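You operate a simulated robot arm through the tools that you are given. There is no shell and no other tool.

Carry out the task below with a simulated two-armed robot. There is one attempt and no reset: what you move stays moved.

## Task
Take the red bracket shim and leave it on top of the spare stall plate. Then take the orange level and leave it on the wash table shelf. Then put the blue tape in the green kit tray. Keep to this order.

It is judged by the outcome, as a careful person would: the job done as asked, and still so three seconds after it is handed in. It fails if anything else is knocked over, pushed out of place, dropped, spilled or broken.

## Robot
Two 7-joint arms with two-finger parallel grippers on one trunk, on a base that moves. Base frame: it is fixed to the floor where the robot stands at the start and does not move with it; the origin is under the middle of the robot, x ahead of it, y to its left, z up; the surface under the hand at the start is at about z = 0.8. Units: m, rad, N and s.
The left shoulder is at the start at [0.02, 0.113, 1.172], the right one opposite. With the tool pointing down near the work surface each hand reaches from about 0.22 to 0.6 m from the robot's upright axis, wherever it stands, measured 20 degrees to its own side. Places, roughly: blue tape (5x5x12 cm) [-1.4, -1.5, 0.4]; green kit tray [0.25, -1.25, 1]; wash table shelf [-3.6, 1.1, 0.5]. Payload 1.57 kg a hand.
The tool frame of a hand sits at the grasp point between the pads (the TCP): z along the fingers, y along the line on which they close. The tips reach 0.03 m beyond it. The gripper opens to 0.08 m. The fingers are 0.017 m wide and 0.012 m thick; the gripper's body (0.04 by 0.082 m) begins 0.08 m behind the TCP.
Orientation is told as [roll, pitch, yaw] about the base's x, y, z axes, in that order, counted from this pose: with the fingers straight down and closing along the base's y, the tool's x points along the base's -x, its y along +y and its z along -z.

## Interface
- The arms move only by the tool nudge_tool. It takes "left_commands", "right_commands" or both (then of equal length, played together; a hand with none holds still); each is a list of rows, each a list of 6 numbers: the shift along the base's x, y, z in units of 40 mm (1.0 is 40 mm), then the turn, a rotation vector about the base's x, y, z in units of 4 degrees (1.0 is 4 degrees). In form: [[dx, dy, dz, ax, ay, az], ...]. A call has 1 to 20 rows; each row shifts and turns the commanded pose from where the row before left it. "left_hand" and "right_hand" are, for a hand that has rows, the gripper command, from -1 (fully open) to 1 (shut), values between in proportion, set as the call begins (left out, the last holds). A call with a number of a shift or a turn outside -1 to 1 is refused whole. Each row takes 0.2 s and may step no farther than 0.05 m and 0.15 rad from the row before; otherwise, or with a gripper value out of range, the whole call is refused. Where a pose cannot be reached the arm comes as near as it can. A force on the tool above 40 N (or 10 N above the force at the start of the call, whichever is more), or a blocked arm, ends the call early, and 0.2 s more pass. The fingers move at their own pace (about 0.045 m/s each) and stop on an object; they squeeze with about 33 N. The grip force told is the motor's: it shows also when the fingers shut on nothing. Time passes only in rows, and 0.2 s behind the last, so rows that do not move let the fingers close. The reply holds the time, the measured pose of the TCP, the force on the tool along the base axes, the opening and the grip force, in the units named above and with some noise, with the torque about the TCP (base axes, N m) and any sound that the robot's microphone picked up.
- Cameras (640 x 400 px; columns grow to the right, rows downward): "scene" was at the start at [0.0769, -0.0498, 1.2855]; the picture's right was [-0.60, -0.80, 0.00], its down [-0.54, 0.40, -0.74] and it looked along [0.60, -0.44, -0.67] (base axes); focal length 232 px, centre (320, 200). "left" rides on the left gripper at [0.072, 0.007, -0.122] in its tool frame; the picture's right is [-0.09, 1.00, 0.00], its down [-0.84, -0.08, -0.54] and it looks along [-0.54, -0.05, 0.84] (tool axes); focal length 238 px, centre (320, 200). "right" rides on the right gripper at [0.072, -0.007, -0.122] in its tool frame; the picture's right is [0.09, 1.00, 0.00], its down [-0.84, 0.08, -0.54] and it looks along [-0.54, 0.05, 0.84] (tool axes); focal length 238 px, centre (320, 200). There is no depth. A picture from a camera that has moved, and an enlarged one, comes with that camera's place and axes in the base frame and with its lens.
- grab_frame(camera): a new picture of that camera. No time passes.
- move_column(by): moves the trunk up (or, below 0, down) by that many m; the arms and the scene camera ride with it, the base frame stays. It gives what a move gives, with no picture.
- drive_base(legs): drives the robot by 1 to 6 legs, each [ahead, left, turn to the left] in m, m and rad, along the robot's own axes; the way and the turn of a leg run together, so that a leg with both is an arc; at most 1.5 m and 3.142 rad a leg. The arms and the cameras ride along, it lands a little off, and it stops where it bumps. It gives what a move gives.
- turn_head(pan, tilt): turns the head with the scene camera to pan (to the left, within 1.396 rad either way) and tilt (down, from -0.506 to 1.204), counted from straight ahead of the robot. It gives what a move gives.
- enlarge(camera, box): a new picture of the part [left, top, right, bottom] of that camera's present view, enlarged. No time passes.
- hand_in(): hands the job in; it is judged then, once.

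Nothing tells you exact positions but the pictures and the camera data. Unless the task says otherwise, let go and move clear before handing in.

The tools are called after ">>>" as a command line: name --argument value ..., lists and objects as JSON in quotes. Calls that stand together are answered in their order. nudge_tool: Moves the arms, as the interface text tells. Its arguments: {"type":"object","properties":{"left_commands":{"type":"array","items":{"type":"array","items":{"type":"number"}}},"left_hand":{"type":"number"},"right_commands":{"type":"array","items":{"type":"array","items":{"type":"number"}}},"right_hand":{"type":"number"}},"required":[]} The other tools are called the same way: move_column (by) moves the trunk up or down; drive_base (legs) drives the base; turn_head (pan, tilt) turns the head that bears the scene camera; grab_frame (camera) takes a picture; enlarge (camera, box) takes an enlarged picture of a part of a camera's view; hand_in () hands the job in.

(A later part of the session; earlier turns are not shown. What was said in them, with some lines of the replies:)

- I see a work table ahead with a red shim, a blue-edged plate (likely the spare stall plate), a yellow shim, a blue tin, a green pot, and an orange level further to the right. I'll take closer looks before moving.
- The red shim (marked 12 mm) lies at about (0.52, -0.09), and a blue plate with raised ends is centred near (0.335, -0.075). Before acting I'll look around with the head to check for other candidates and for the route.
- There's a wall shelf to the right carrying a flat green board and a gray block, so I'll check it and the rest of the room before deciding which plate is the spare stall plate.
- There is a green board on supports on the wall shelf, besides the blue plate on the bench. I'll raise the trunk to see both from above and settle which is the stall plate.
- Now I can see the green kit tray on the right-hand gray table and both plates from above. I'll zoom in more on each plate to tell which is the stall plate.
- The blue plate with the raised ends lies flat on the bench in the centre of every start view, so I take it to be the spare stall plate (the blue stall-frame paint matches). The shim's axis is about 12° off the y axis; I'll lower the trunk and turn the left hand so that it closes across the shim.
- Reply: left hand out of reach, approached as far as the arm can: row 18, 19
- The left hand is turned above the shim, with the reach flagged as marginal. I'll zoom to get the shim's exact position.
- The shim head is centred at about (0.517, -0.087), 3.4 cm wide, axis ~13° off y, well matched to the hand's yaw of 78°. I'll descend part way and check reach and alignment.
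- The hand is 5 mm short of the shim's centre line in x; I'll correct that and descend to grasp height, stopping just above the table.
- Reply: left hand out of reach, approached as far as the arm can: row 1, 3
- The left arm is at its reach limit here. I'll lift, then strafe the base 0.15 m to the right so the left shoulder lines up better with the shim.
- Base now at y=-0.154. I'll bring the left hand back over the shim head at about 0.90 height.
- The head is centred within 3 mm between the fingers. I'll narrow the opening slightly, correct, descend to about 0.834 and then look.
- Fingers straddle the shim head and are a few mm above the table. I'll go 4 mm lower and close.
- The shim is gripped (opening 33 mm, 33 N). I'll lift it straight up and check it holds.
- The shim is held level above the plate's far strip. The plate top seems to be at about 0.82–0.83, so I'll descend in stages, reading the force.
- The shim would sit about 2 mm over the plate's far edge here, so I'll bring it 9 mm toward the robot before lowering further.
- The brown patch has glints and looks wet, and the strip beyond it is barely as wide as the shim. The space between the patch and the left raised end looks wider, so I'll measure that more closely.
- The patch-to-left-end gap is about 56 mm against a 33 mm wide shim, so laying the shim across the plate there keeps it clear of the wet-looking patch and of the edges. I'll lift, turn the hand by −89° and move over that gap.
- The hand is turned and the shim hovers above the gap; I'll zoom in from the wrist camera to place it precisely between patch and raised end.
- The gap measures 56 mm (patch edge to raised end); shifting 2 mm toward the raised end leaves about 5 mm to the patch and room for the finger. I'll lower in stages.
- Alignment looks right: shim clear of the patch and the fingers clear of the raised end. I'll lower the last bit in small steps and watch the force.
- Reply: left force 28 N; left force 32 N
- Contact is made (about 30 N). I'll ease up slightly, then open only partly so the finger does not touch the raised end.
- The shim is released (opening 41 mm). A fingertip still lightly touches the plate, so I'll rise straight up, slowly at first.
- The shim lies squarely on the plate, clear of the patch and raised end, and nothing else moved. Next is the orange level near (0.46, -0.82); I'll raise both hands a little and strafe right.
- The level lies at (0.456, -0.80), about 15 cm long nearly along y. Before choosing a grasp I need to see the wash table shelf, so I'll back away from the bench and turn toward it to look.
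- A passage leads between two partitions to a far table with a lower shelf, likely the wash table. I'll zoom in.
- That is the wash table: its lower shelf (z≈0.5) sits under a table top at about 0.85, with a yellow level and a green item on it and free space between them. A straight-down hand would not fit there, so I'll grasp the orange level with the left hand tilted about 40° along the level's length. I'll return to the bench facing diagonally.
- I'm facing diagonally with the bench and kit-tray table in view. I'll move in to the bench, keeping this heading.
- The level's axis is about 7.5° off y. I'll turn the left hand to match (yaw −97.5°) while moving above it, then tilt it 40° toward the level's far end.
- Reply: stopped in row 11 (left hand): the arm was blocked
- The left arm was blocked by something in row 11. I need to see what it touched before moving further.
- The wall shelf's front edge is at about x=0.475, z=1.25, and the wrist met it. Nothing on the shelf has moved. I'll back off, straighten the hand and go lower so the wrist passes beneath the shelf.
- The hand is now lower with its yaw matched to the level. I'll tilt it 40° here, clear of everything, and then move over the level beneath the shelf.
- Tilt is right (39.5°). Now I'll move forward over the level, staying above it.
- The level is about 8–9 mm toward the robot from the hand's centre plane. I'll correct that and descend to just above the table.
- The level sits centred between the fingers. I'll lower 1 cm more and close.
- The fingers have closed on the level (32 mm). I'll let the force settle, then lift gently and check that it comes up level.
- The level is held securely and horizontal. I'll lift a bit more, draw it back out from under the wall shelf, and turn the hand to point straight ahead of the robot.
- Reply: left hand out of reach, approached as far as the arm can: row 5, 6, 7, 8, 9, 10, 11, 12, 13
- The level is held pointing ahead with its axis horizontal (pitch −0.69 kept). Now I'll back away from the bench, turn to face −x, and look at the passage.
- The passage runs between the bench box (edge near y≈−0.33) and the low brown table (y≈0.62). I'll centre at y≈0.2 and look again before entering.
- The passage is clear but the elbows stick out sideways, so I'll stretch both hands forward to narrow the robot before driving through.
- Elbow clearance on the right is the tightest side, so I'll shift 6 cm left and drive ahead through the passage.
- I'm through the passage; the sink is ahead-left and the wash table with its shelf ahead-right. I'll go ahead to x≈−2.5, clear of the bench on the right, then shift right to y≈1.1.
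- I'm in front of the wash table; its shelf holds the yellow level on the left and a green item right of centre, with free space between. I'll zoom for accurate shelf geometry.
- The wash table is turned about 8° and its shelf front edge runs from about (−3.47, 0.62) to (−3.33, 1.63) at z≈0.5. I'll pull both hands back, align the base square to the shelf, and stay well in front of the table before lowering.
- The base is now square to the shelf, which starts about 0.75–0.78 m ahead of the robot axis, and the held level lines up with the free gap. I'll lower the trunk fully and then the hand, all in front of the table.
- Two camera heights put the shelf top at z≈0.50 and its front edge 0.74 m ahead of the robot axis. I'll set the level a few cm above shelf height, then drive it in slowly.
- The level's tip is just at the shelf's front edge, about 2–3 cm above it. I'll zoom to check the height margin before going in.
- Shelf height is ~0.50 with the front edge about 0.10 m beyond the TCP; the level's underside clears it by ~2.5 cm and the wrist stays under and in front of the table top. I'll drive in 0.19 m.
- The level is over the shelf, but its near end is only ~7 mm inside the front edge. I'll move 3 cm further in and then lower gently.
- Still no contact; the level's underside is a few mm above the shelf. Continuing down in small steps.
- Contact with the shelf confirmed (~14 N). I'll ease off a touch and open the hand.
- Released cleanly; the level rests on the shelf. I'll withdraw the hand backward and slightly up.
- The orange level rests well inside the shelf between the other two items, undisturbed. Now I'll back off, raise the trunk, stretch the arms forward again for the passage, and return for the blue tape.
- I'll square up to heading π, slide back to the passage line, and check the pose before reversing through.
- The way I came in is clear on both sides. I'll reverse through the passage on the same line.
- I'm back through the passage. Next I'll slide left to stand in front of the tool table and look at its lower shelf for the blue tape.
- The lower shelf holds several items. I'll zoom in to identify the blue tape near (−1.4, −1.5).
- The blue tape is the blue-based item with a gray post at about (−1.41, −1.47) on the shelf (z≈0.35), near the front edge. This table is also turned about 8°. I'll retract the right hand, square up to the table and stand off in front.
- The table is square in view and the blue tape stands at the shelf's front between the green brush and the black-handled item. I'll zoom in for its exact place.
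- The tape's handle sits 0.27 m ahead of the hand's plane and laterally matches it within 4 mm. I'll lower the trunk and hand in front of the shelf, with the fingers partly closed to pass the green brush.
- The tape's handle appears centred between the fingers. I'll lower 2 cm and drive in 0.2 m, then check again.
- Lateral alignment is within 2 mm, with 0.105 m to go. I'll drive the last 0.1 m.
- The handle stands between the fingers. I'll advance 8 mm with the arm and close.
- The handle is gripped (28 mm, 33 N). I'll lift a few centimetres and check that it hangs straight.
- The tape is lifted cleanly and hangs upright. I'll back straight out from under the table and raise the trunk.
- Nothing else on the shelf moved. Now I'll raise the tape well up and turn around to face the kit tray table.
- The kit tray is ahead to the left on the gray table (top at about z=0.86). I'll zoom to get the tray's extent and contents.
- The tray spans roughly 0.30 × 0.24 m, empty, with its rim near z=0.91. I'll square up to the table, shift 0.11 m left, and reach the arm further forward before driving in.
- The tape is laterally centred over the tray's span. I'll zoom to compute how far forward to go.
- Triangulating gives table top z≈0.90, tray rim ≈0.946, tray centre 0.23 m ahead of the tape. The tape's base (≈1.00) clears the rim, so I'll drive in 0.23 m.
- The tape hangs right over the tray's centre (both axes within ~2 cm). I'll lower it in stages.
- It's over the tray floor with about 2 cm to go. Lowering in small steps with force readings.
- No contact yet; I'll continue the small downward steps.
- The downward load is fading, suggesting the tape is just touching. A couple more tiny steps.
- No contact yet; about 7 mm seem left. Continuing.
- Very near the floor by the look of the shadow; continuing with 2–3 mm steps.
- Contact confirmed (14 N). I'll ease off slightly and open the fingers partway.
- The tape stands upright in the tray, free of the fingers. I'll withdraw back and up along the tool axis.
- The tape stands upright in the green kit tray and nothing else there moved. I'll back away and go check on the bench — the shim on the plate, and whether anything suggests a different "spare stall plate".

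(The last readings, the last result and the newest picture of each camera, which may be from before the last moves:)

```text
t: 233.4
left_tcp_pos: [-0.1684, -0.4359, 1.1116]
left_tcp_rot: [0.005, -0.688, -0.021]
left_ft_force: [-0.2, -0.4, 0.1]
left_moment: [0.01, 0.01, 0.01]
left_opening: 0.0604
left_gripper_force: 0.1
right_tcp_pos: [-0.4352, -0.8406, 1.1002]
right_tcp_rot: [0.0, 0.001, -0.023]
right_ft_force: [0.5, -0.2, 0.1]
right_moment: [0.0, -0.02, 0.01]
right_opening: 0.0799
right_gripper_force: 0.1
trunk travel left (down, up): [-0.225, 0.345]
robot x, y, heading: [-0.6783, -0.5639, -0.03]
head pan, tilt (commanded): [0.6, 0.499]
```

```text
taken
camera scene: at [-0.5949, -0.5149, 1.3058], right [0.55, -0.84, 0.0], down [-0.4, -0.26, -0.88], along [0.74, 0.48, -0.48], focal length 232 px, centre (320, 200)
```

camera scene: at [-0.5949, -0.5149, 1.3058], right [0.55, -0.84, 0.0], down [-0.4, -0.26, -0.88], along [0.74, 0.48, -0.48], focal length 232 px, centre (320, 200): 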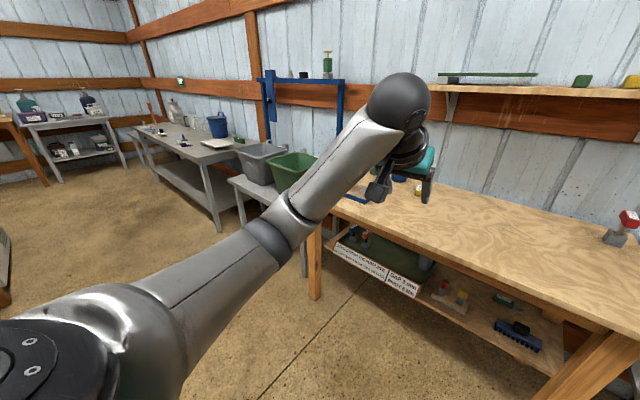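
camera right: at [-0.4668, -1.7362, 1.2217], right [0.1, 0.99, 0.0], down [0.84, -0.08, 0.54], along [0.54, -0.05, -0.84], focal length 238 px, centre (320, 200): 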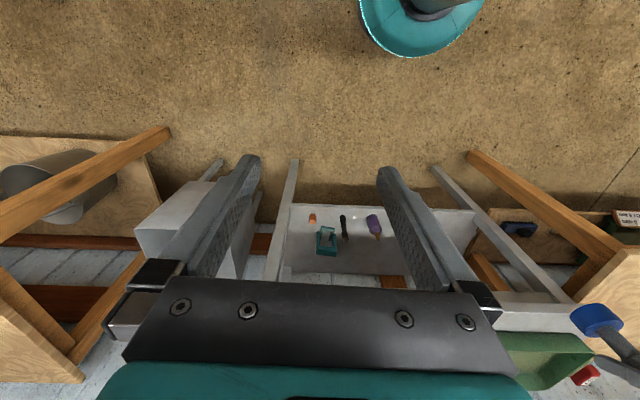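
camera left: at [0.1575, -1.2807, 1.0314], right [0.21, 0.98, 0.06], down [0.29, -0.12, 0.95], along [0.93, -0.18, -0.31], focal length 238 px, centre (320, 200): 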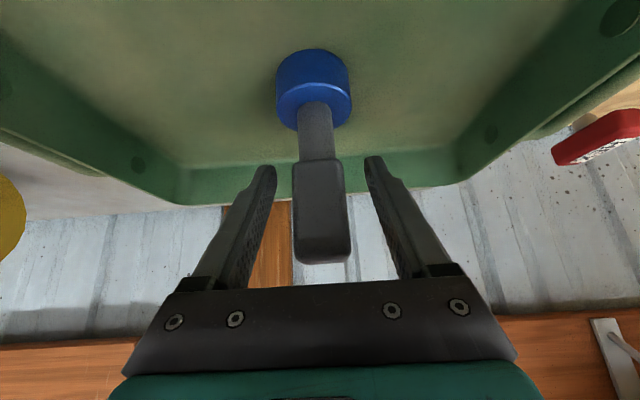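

The bench and shelf are in view. I'll zoom into the sign, the shelf's green board and the plate area.

>>> enlarge --camera "scene" --box '[320, 220, 480, 310]'

>>> enlarge --camera "scene" --box '[420, 50, 640, 150]'

>>> turn_head --pan 0.15 --tilt 0.5

>>> enlarge --camera "scene" --box '[240, 60, 460, 200]'

>>> enlarge --camera "scene" --box '[200, 230, 440, 320]'

```text
4.00 times, centred on (400, 265) of scene
camera zoom: at [-0.5949, -0.5149, 1.3058], right [0.55, -0.84, 0.0], down [-0.4, -0.26, -0.88], along [0.74, 0.48, -0.48], focal length 927 px, centre (0, -60)
```

zoom: 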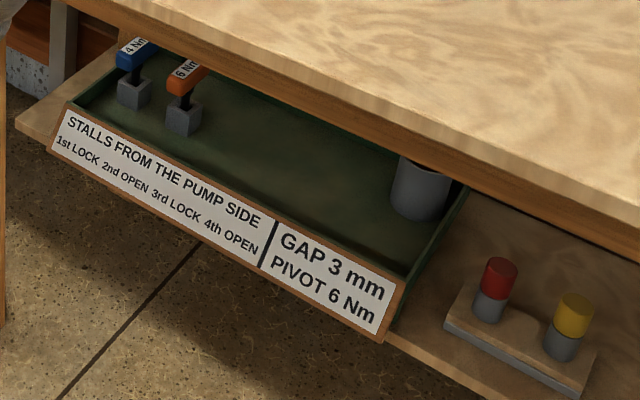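

```text
2.91 times, centred on (530, 100) of scene
camera zoom: at [-0.5949, -0.5149, 1.3058], right [0.55, -0.84, 0.0], down [-0.4, -0.26, -0.88], along [0.74, 0.48, -0.48], focal length 674 px, centre (-291, 491)
```

zoom: 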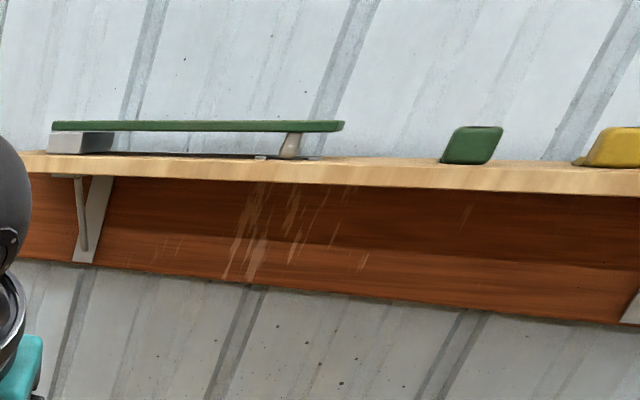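

```text
t: 234.3
left_tcp_pos: [-0.1676, -0.4339, 1.1106]
left_tcp_rot: [0.005, -0.688, -0.02]
left_ft_force: [-0.1, 0.5, 0.3]
left_moment: [-0.02, -0.01, -0.03]
left_opening: 0.06
left_gripper_force: 0.1
right_tcp_pos: [-0.4353, -0.8402, 1.0999]
right_tcp_rot: [0.002, 0.001, -0.023]
right_ft_force: [0.3, -0.1, -1.2]
right_moment: [0.01, 0.0, 0.01]
right_opening: 0.0799
right_gripper_force: 0.2
trunk travel left (down, up): [-0.225, 0.345]
robot x, y, heading: [-0.6814, -0.5657, -0.024]
head pan, tilt (commanded): [0.15, 0.499]
```

```text
2.86 times, centred on (350, 130) of scene
camera zoom: at [-0.581, -0.5528, 1.3058], right [0.13, -0.99, 0.0], down [-0.47, -0.06, -0.88], along [0.87, 0.11, -0.48], focal length 662 px, centre (234, 400)
```

zoom: 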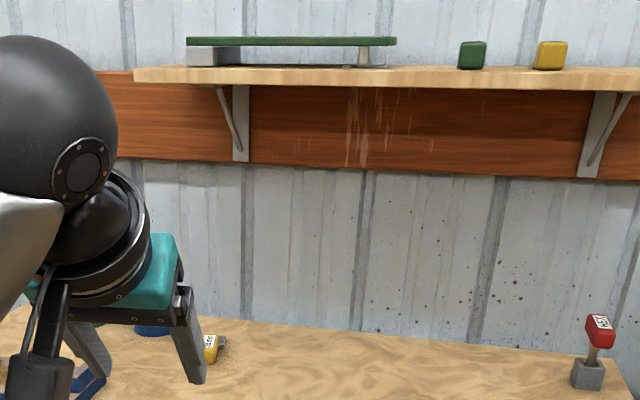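

```text
2.67 times, centred on (320, 275) of scene
camera zoom: at [-0.581, -0.5528, 1.3058], right [0.13, -0.99, 0.0], down [-0.47, -0.06, -0.88], along [0.87, 0.11, -0.48], focal length 618 px, centre (320, 0)
```

zoom: 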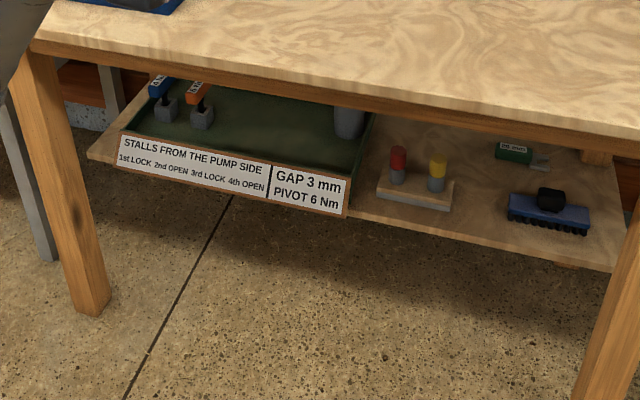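

The sign is about stall settings and doesn't name the plates. I'll raise the trunk for a closer look at both plates from above.

>>> move_column --by 0.34

>>> turn_head --pan -0.1 --tilt 0.45

>>> grab_frame --camera "scene"

>>> enlarge --camera "scene" --box '[240, 90, 440, 210]'

```text
t: 237.7
left_tcp_pos: [-0.1675, -0.4345, 1.452]
left_tcp_rot: [0.004, -0.688, -0.019]
left_ft_force: [1.0, 0.5, 0.1]
left_moment: [-0.02, -0.01, 0.0]
left_opening: 0.0598
left_gripper_force: 0.0
right_tcp_pos: [-0.4359, -0.8416, 1.4404]
right_tcp_rot: [0.0, -0.001, -0.024]
right_ft_force: [-0.8, 0.1, -0.2]
right_moment: [-0.01, 0.01, 0.01]
right_opening: 0.0801
right_gripper_force: 0.1
trunk travel left (down, up): [-0.565, 0.005]
robot x, y, heading: [-0.675, -0.568, -0.025]
head pan, tilt (commanded): [0.15, 0.499]
```

```text
t: 238.4
left_tcp_pos: [-0.1672, -0.4342, 1.4515]
left_tcp_rot: [0.006, -0.687, -0.022]
left_ft_force: [0.0, -0.4, 0.5]
left_moment: [-0.01, -0.01, 0.01]
left_opening: 0.0597
left_gripper_force: 0.1
right_tcp_pos: [-0.4355, -0.8407, 1.4405]
right_tcp_rot: [-0.001, 0.0, -0.024]
right_ft_force: [-0.3, -0.8, -0.3]
right_moment: [-0.03, -0.01, 0.03]
right_opening: 0.0801
right_gripper_force: 0.1
trunk travel left (down, up): [-0.565, 0.005]
robot x, y, heading: [-0.6779, -0.5645, -0.024]
head pan, tilt (commanded): [-0.099, 0.45]
```

```text
taken
camera scene: at [-0.58, -0.5755, 1.6502], right [-0.12, -0.99, 0.0], down [-0.43, 0.05, -0.9], along [0.89, -0.11, -0.44], focal length 232 px, centre (320, 200)
```

scene: 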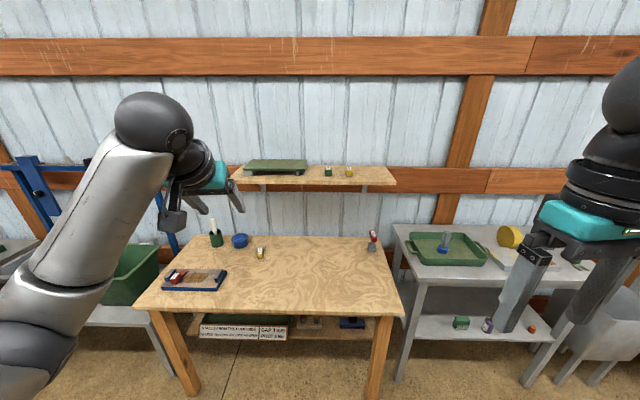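

```text
3.20 times, centred on (340, 150) of scene
camera zoom: at [-0.58, -0.5755, 1.6502], right [-0.12, -0.99, 0.0], down [-0.43, 0.05, -0.9], along [0.89, -0.11, -0.44], focal length 742 px, centre (256, 360)
```

zoom: 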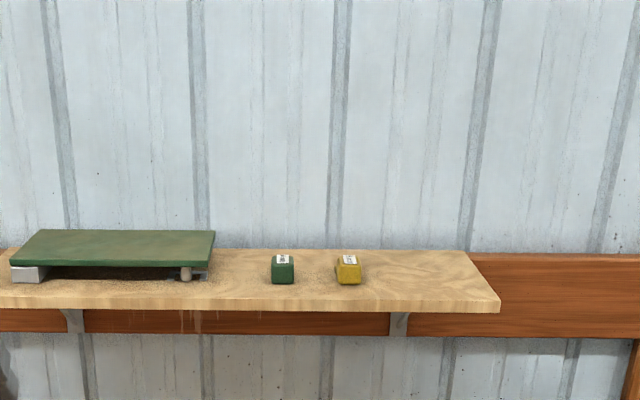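

The small cubes on the shelf have labels; I'll zoom to read them and the plate structure.

>>> enlarge --camera "scene" --box '[315, 155, 365, 185]'

>>> enlarge --camera "scene" --box '[235, 150, 315, 195]'

>>> enlarge --camera "scene" --box '[150, 250, 250, 310]'

>>> turn_head --pan 0.9 --tilt 0.45

>>> grab_frame --camera "scene"

```text
12.80 times, centred on (340, 170) of scene
camera zoom: at [-0.58, -0.5755, 1.6502], right [-0.12, -0.99, 0.0], down [-0.43, 0.05, -0.9], along [0.89, -0.11, -0.44], focal length 2967 px, centre (64, 584)
```

zoom: 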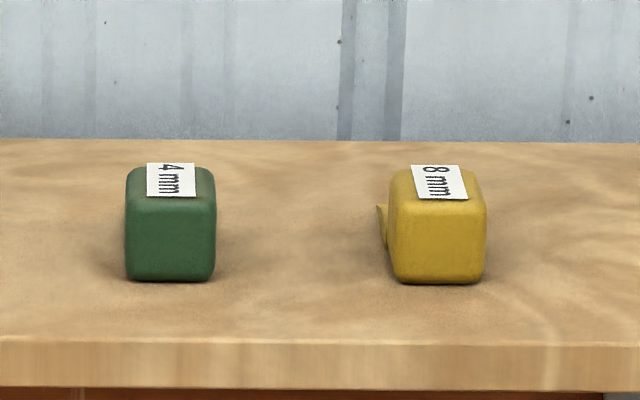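

```text
8.00 times, centred on (275, 172) of scene
camera zoom: at [-0.58, -0.5755, 1.6502], right [-0.12, -0.99, 0.0], down [-0.43, 0.05, -0.9], along [0.89, -0.11, -0.44], focal length 1854 px, centre (680, 420)
```

zoom: 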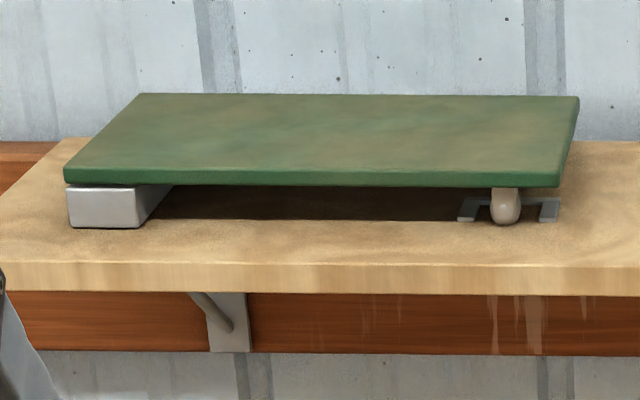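

```text
6.40 times, centred on (200, 280) of scene
camera zoom: at [-0.58, -0.5755, 1.6502], right [-0.12, -0.99, 0.0], down [-0.43, 0.05, -0.9], along [0.89, -0.11, -0.44], focal length 1484 px, centre (1088, -312)
```

zoom: 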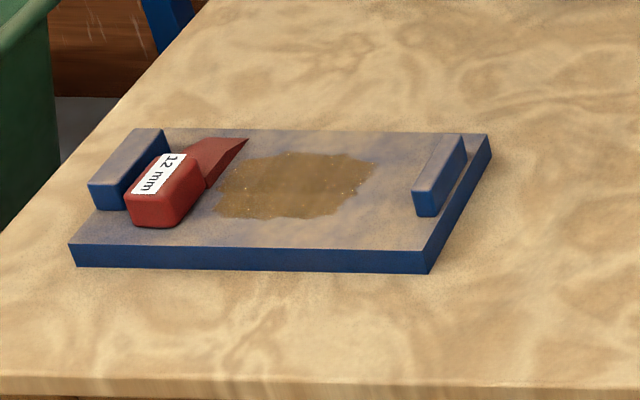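

```text
t: 239.7
left_tcp_pos: [-0.1684, -0.4354, 1.4507]
left_tcp_rot: [0.005, -0.689, -0.02]
left_ft_force: [0.4, 0.8, -0.2]
left_moment: [0.03, -0.02, -0.01]
left_opening: 0.0601
left_gripper_force: 0.1
right_tcp_pos: [-0.436, -0.8415, 1.4399]
right_tcp_rot: [0.002, 0.0, -0.022]
right_ft_force: [-0.6, 0.5, 0.1]
right_moment: [0.02, -0.02, -0.01]
right_opening: 0.0801
right_gripper_force: 0.1
trunk travel left (down, up): [-0.565, 0.005]
robot x, y, heading: [-0.6803, -0.5642, -0.023]
head pan, tilt (commanded): [0.901, 0.45]
```

```text
taken
camera scene: at [-0.6124, -0.4938, 1.6503], right [0.77, -0.64, 0.0], down [-0.28, -0.33, -0.9], along [0.58, 0.69, -0.44], focal length 232 px, centre (320, 200)
```

scene: 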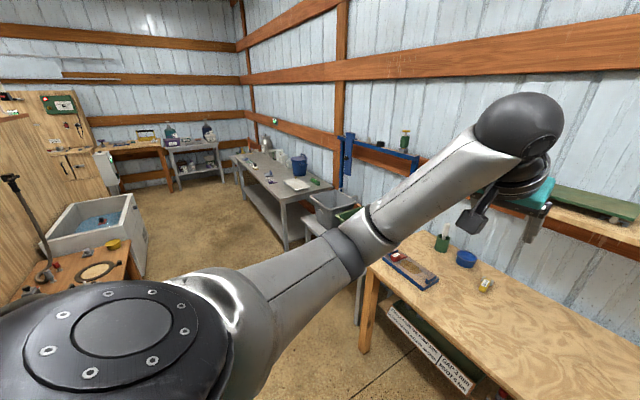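

The shim sits safely on the blue plate. Because the shelf also holds a raised green plate, I want to find out which one is the "spare" stall plate; the blue frame beside the bench may show an installed stall plate to compare. I'll zoom there.

>>> enlarge --camera "scene" --box '[320, 110, 430, 220]'

>>> enlarge --camera "scene" --box '[370, 220, 510, 310]'

>>> turn_head --pan 0.45 --tilt 0.45

>>> grab_frame --camera "scene"

```text
3.64 times, centred on (375, 165) of scene
camera zoom: at [-0.6124, -0.4938, 1.6503], right [0.77, -0.64, 0.0], down [-0.28, -0.33, -0.9], along [0.58, 0.69, -0.44], focal length 843 px, centre (120, 327)
```

zoom: 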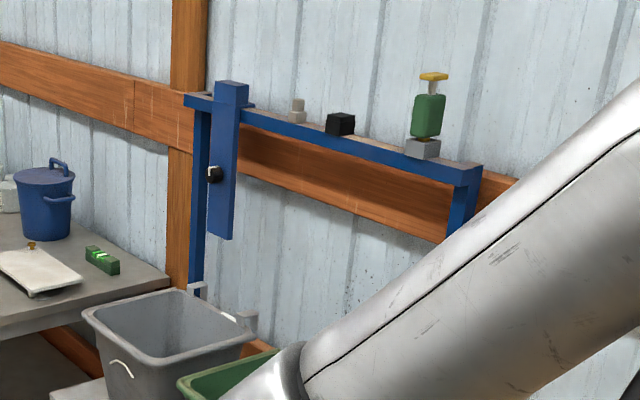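

```text
4.44 times, centred on (440, 265) of scene
camera zoom: at [-0.6124, -0.4938, 1.6503], right [0.77, -0.64, 0.0], down [-0.28, -0.33, -0.9], along [0.58, 0.69, -0.44], focal length 1030 px, centre (-213, -89)
```

zoom: 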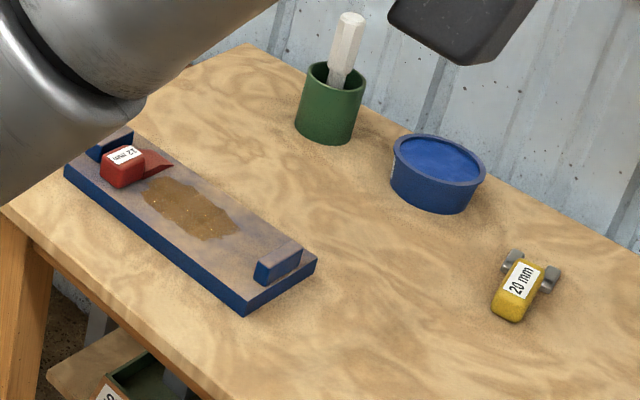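

```text
t: 240.6
left_tcp_pos: [-0.1682, -0.4354, 1.4522]
left_tcp_rot: [0.006, -0.686, -0.022]
left_ft_force: [0.3, -0.1, 0.4]
left_moment: [0.0, 0.01, 0.0]
left_opening: 0.0599
left_gripper_force: 0.1
right_tcp_pos: [-0.4358, -0.8412, 1.4401]
right_tcp_rot: [0.001, 0.001, -0.023]
right_ft_force: [-0.5, -0.1, -0.4]
right_moment: [0.03, 0.03, -0.03]
right_opening: 0.0798
right_gripper_force: 0.1
trunk travel left (down, up): [-0.565, 0.005]
robot x, y, heading: [-0.6788, -0.5638, -0.025]
head pan, tilt (commanded): [0.45, 0.45]
```

```text
taken
camera scene: at [-0.5876, -0.5262, 1.6503], right [0.42, -0.91, 0.0], down [-0.4, -0.18, -0.9], along [0.82, 0.37, -0.44], focal length 232 px, centre (320, 200)
```

scene: 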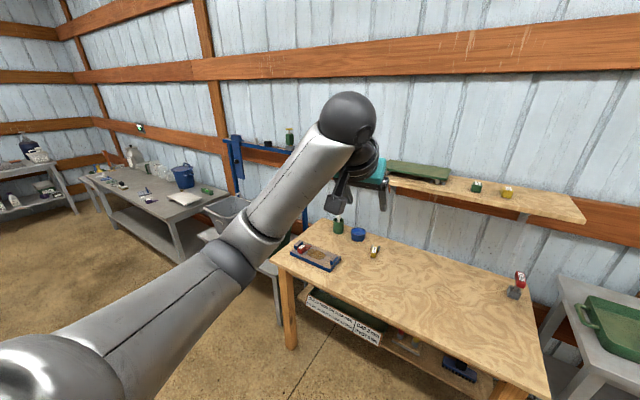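

I'm confident in the blue plate: it's the loose one, it matches the blue stall frame, and it was in every starting view, while the green one is propped on supports with shims. The shim is on that plate, the level is on the wash table shelf, and the tape stands in the green kit tray. Both hands are empty and clear. Handing in.

>>> hand_in

```text
The job is handed in.
```

I handed the job in with all three items placed, in the order you asked. There are two things to know: I had to judge which plate you meant, and I bumped the wall shelf once.

- **Red bracket shim:** it lies on the blue plate on the bench, clear of the brown, wet-looking patch and the raised ends. I took the blue plate to be the spare stall plate. It lay loose on the bench and matches the blue stall frame. A raised green plate on the wall shelf was the other candidate, and nothing I saw named either one. If you meant the green one, this step is wrong.
- **Orange level:** it rests well inside the wash table shelf, between the yellow level and the green item already there.
- **Blue tape:** I took this to be the blue-based piece with a gray handle, the only blue item on the lower shelf of the tool table. It stands upright in the green kit tray.

**Bump:** while I was reaching for the level, the left wrist touched the front edge of the wall shelf above the bench and stopped. I backed off and went underneath. The items on the shelf looked in place afterwards, and I saw nothing else disturbed along the way.

Both hands were empty and clear when I handed in.
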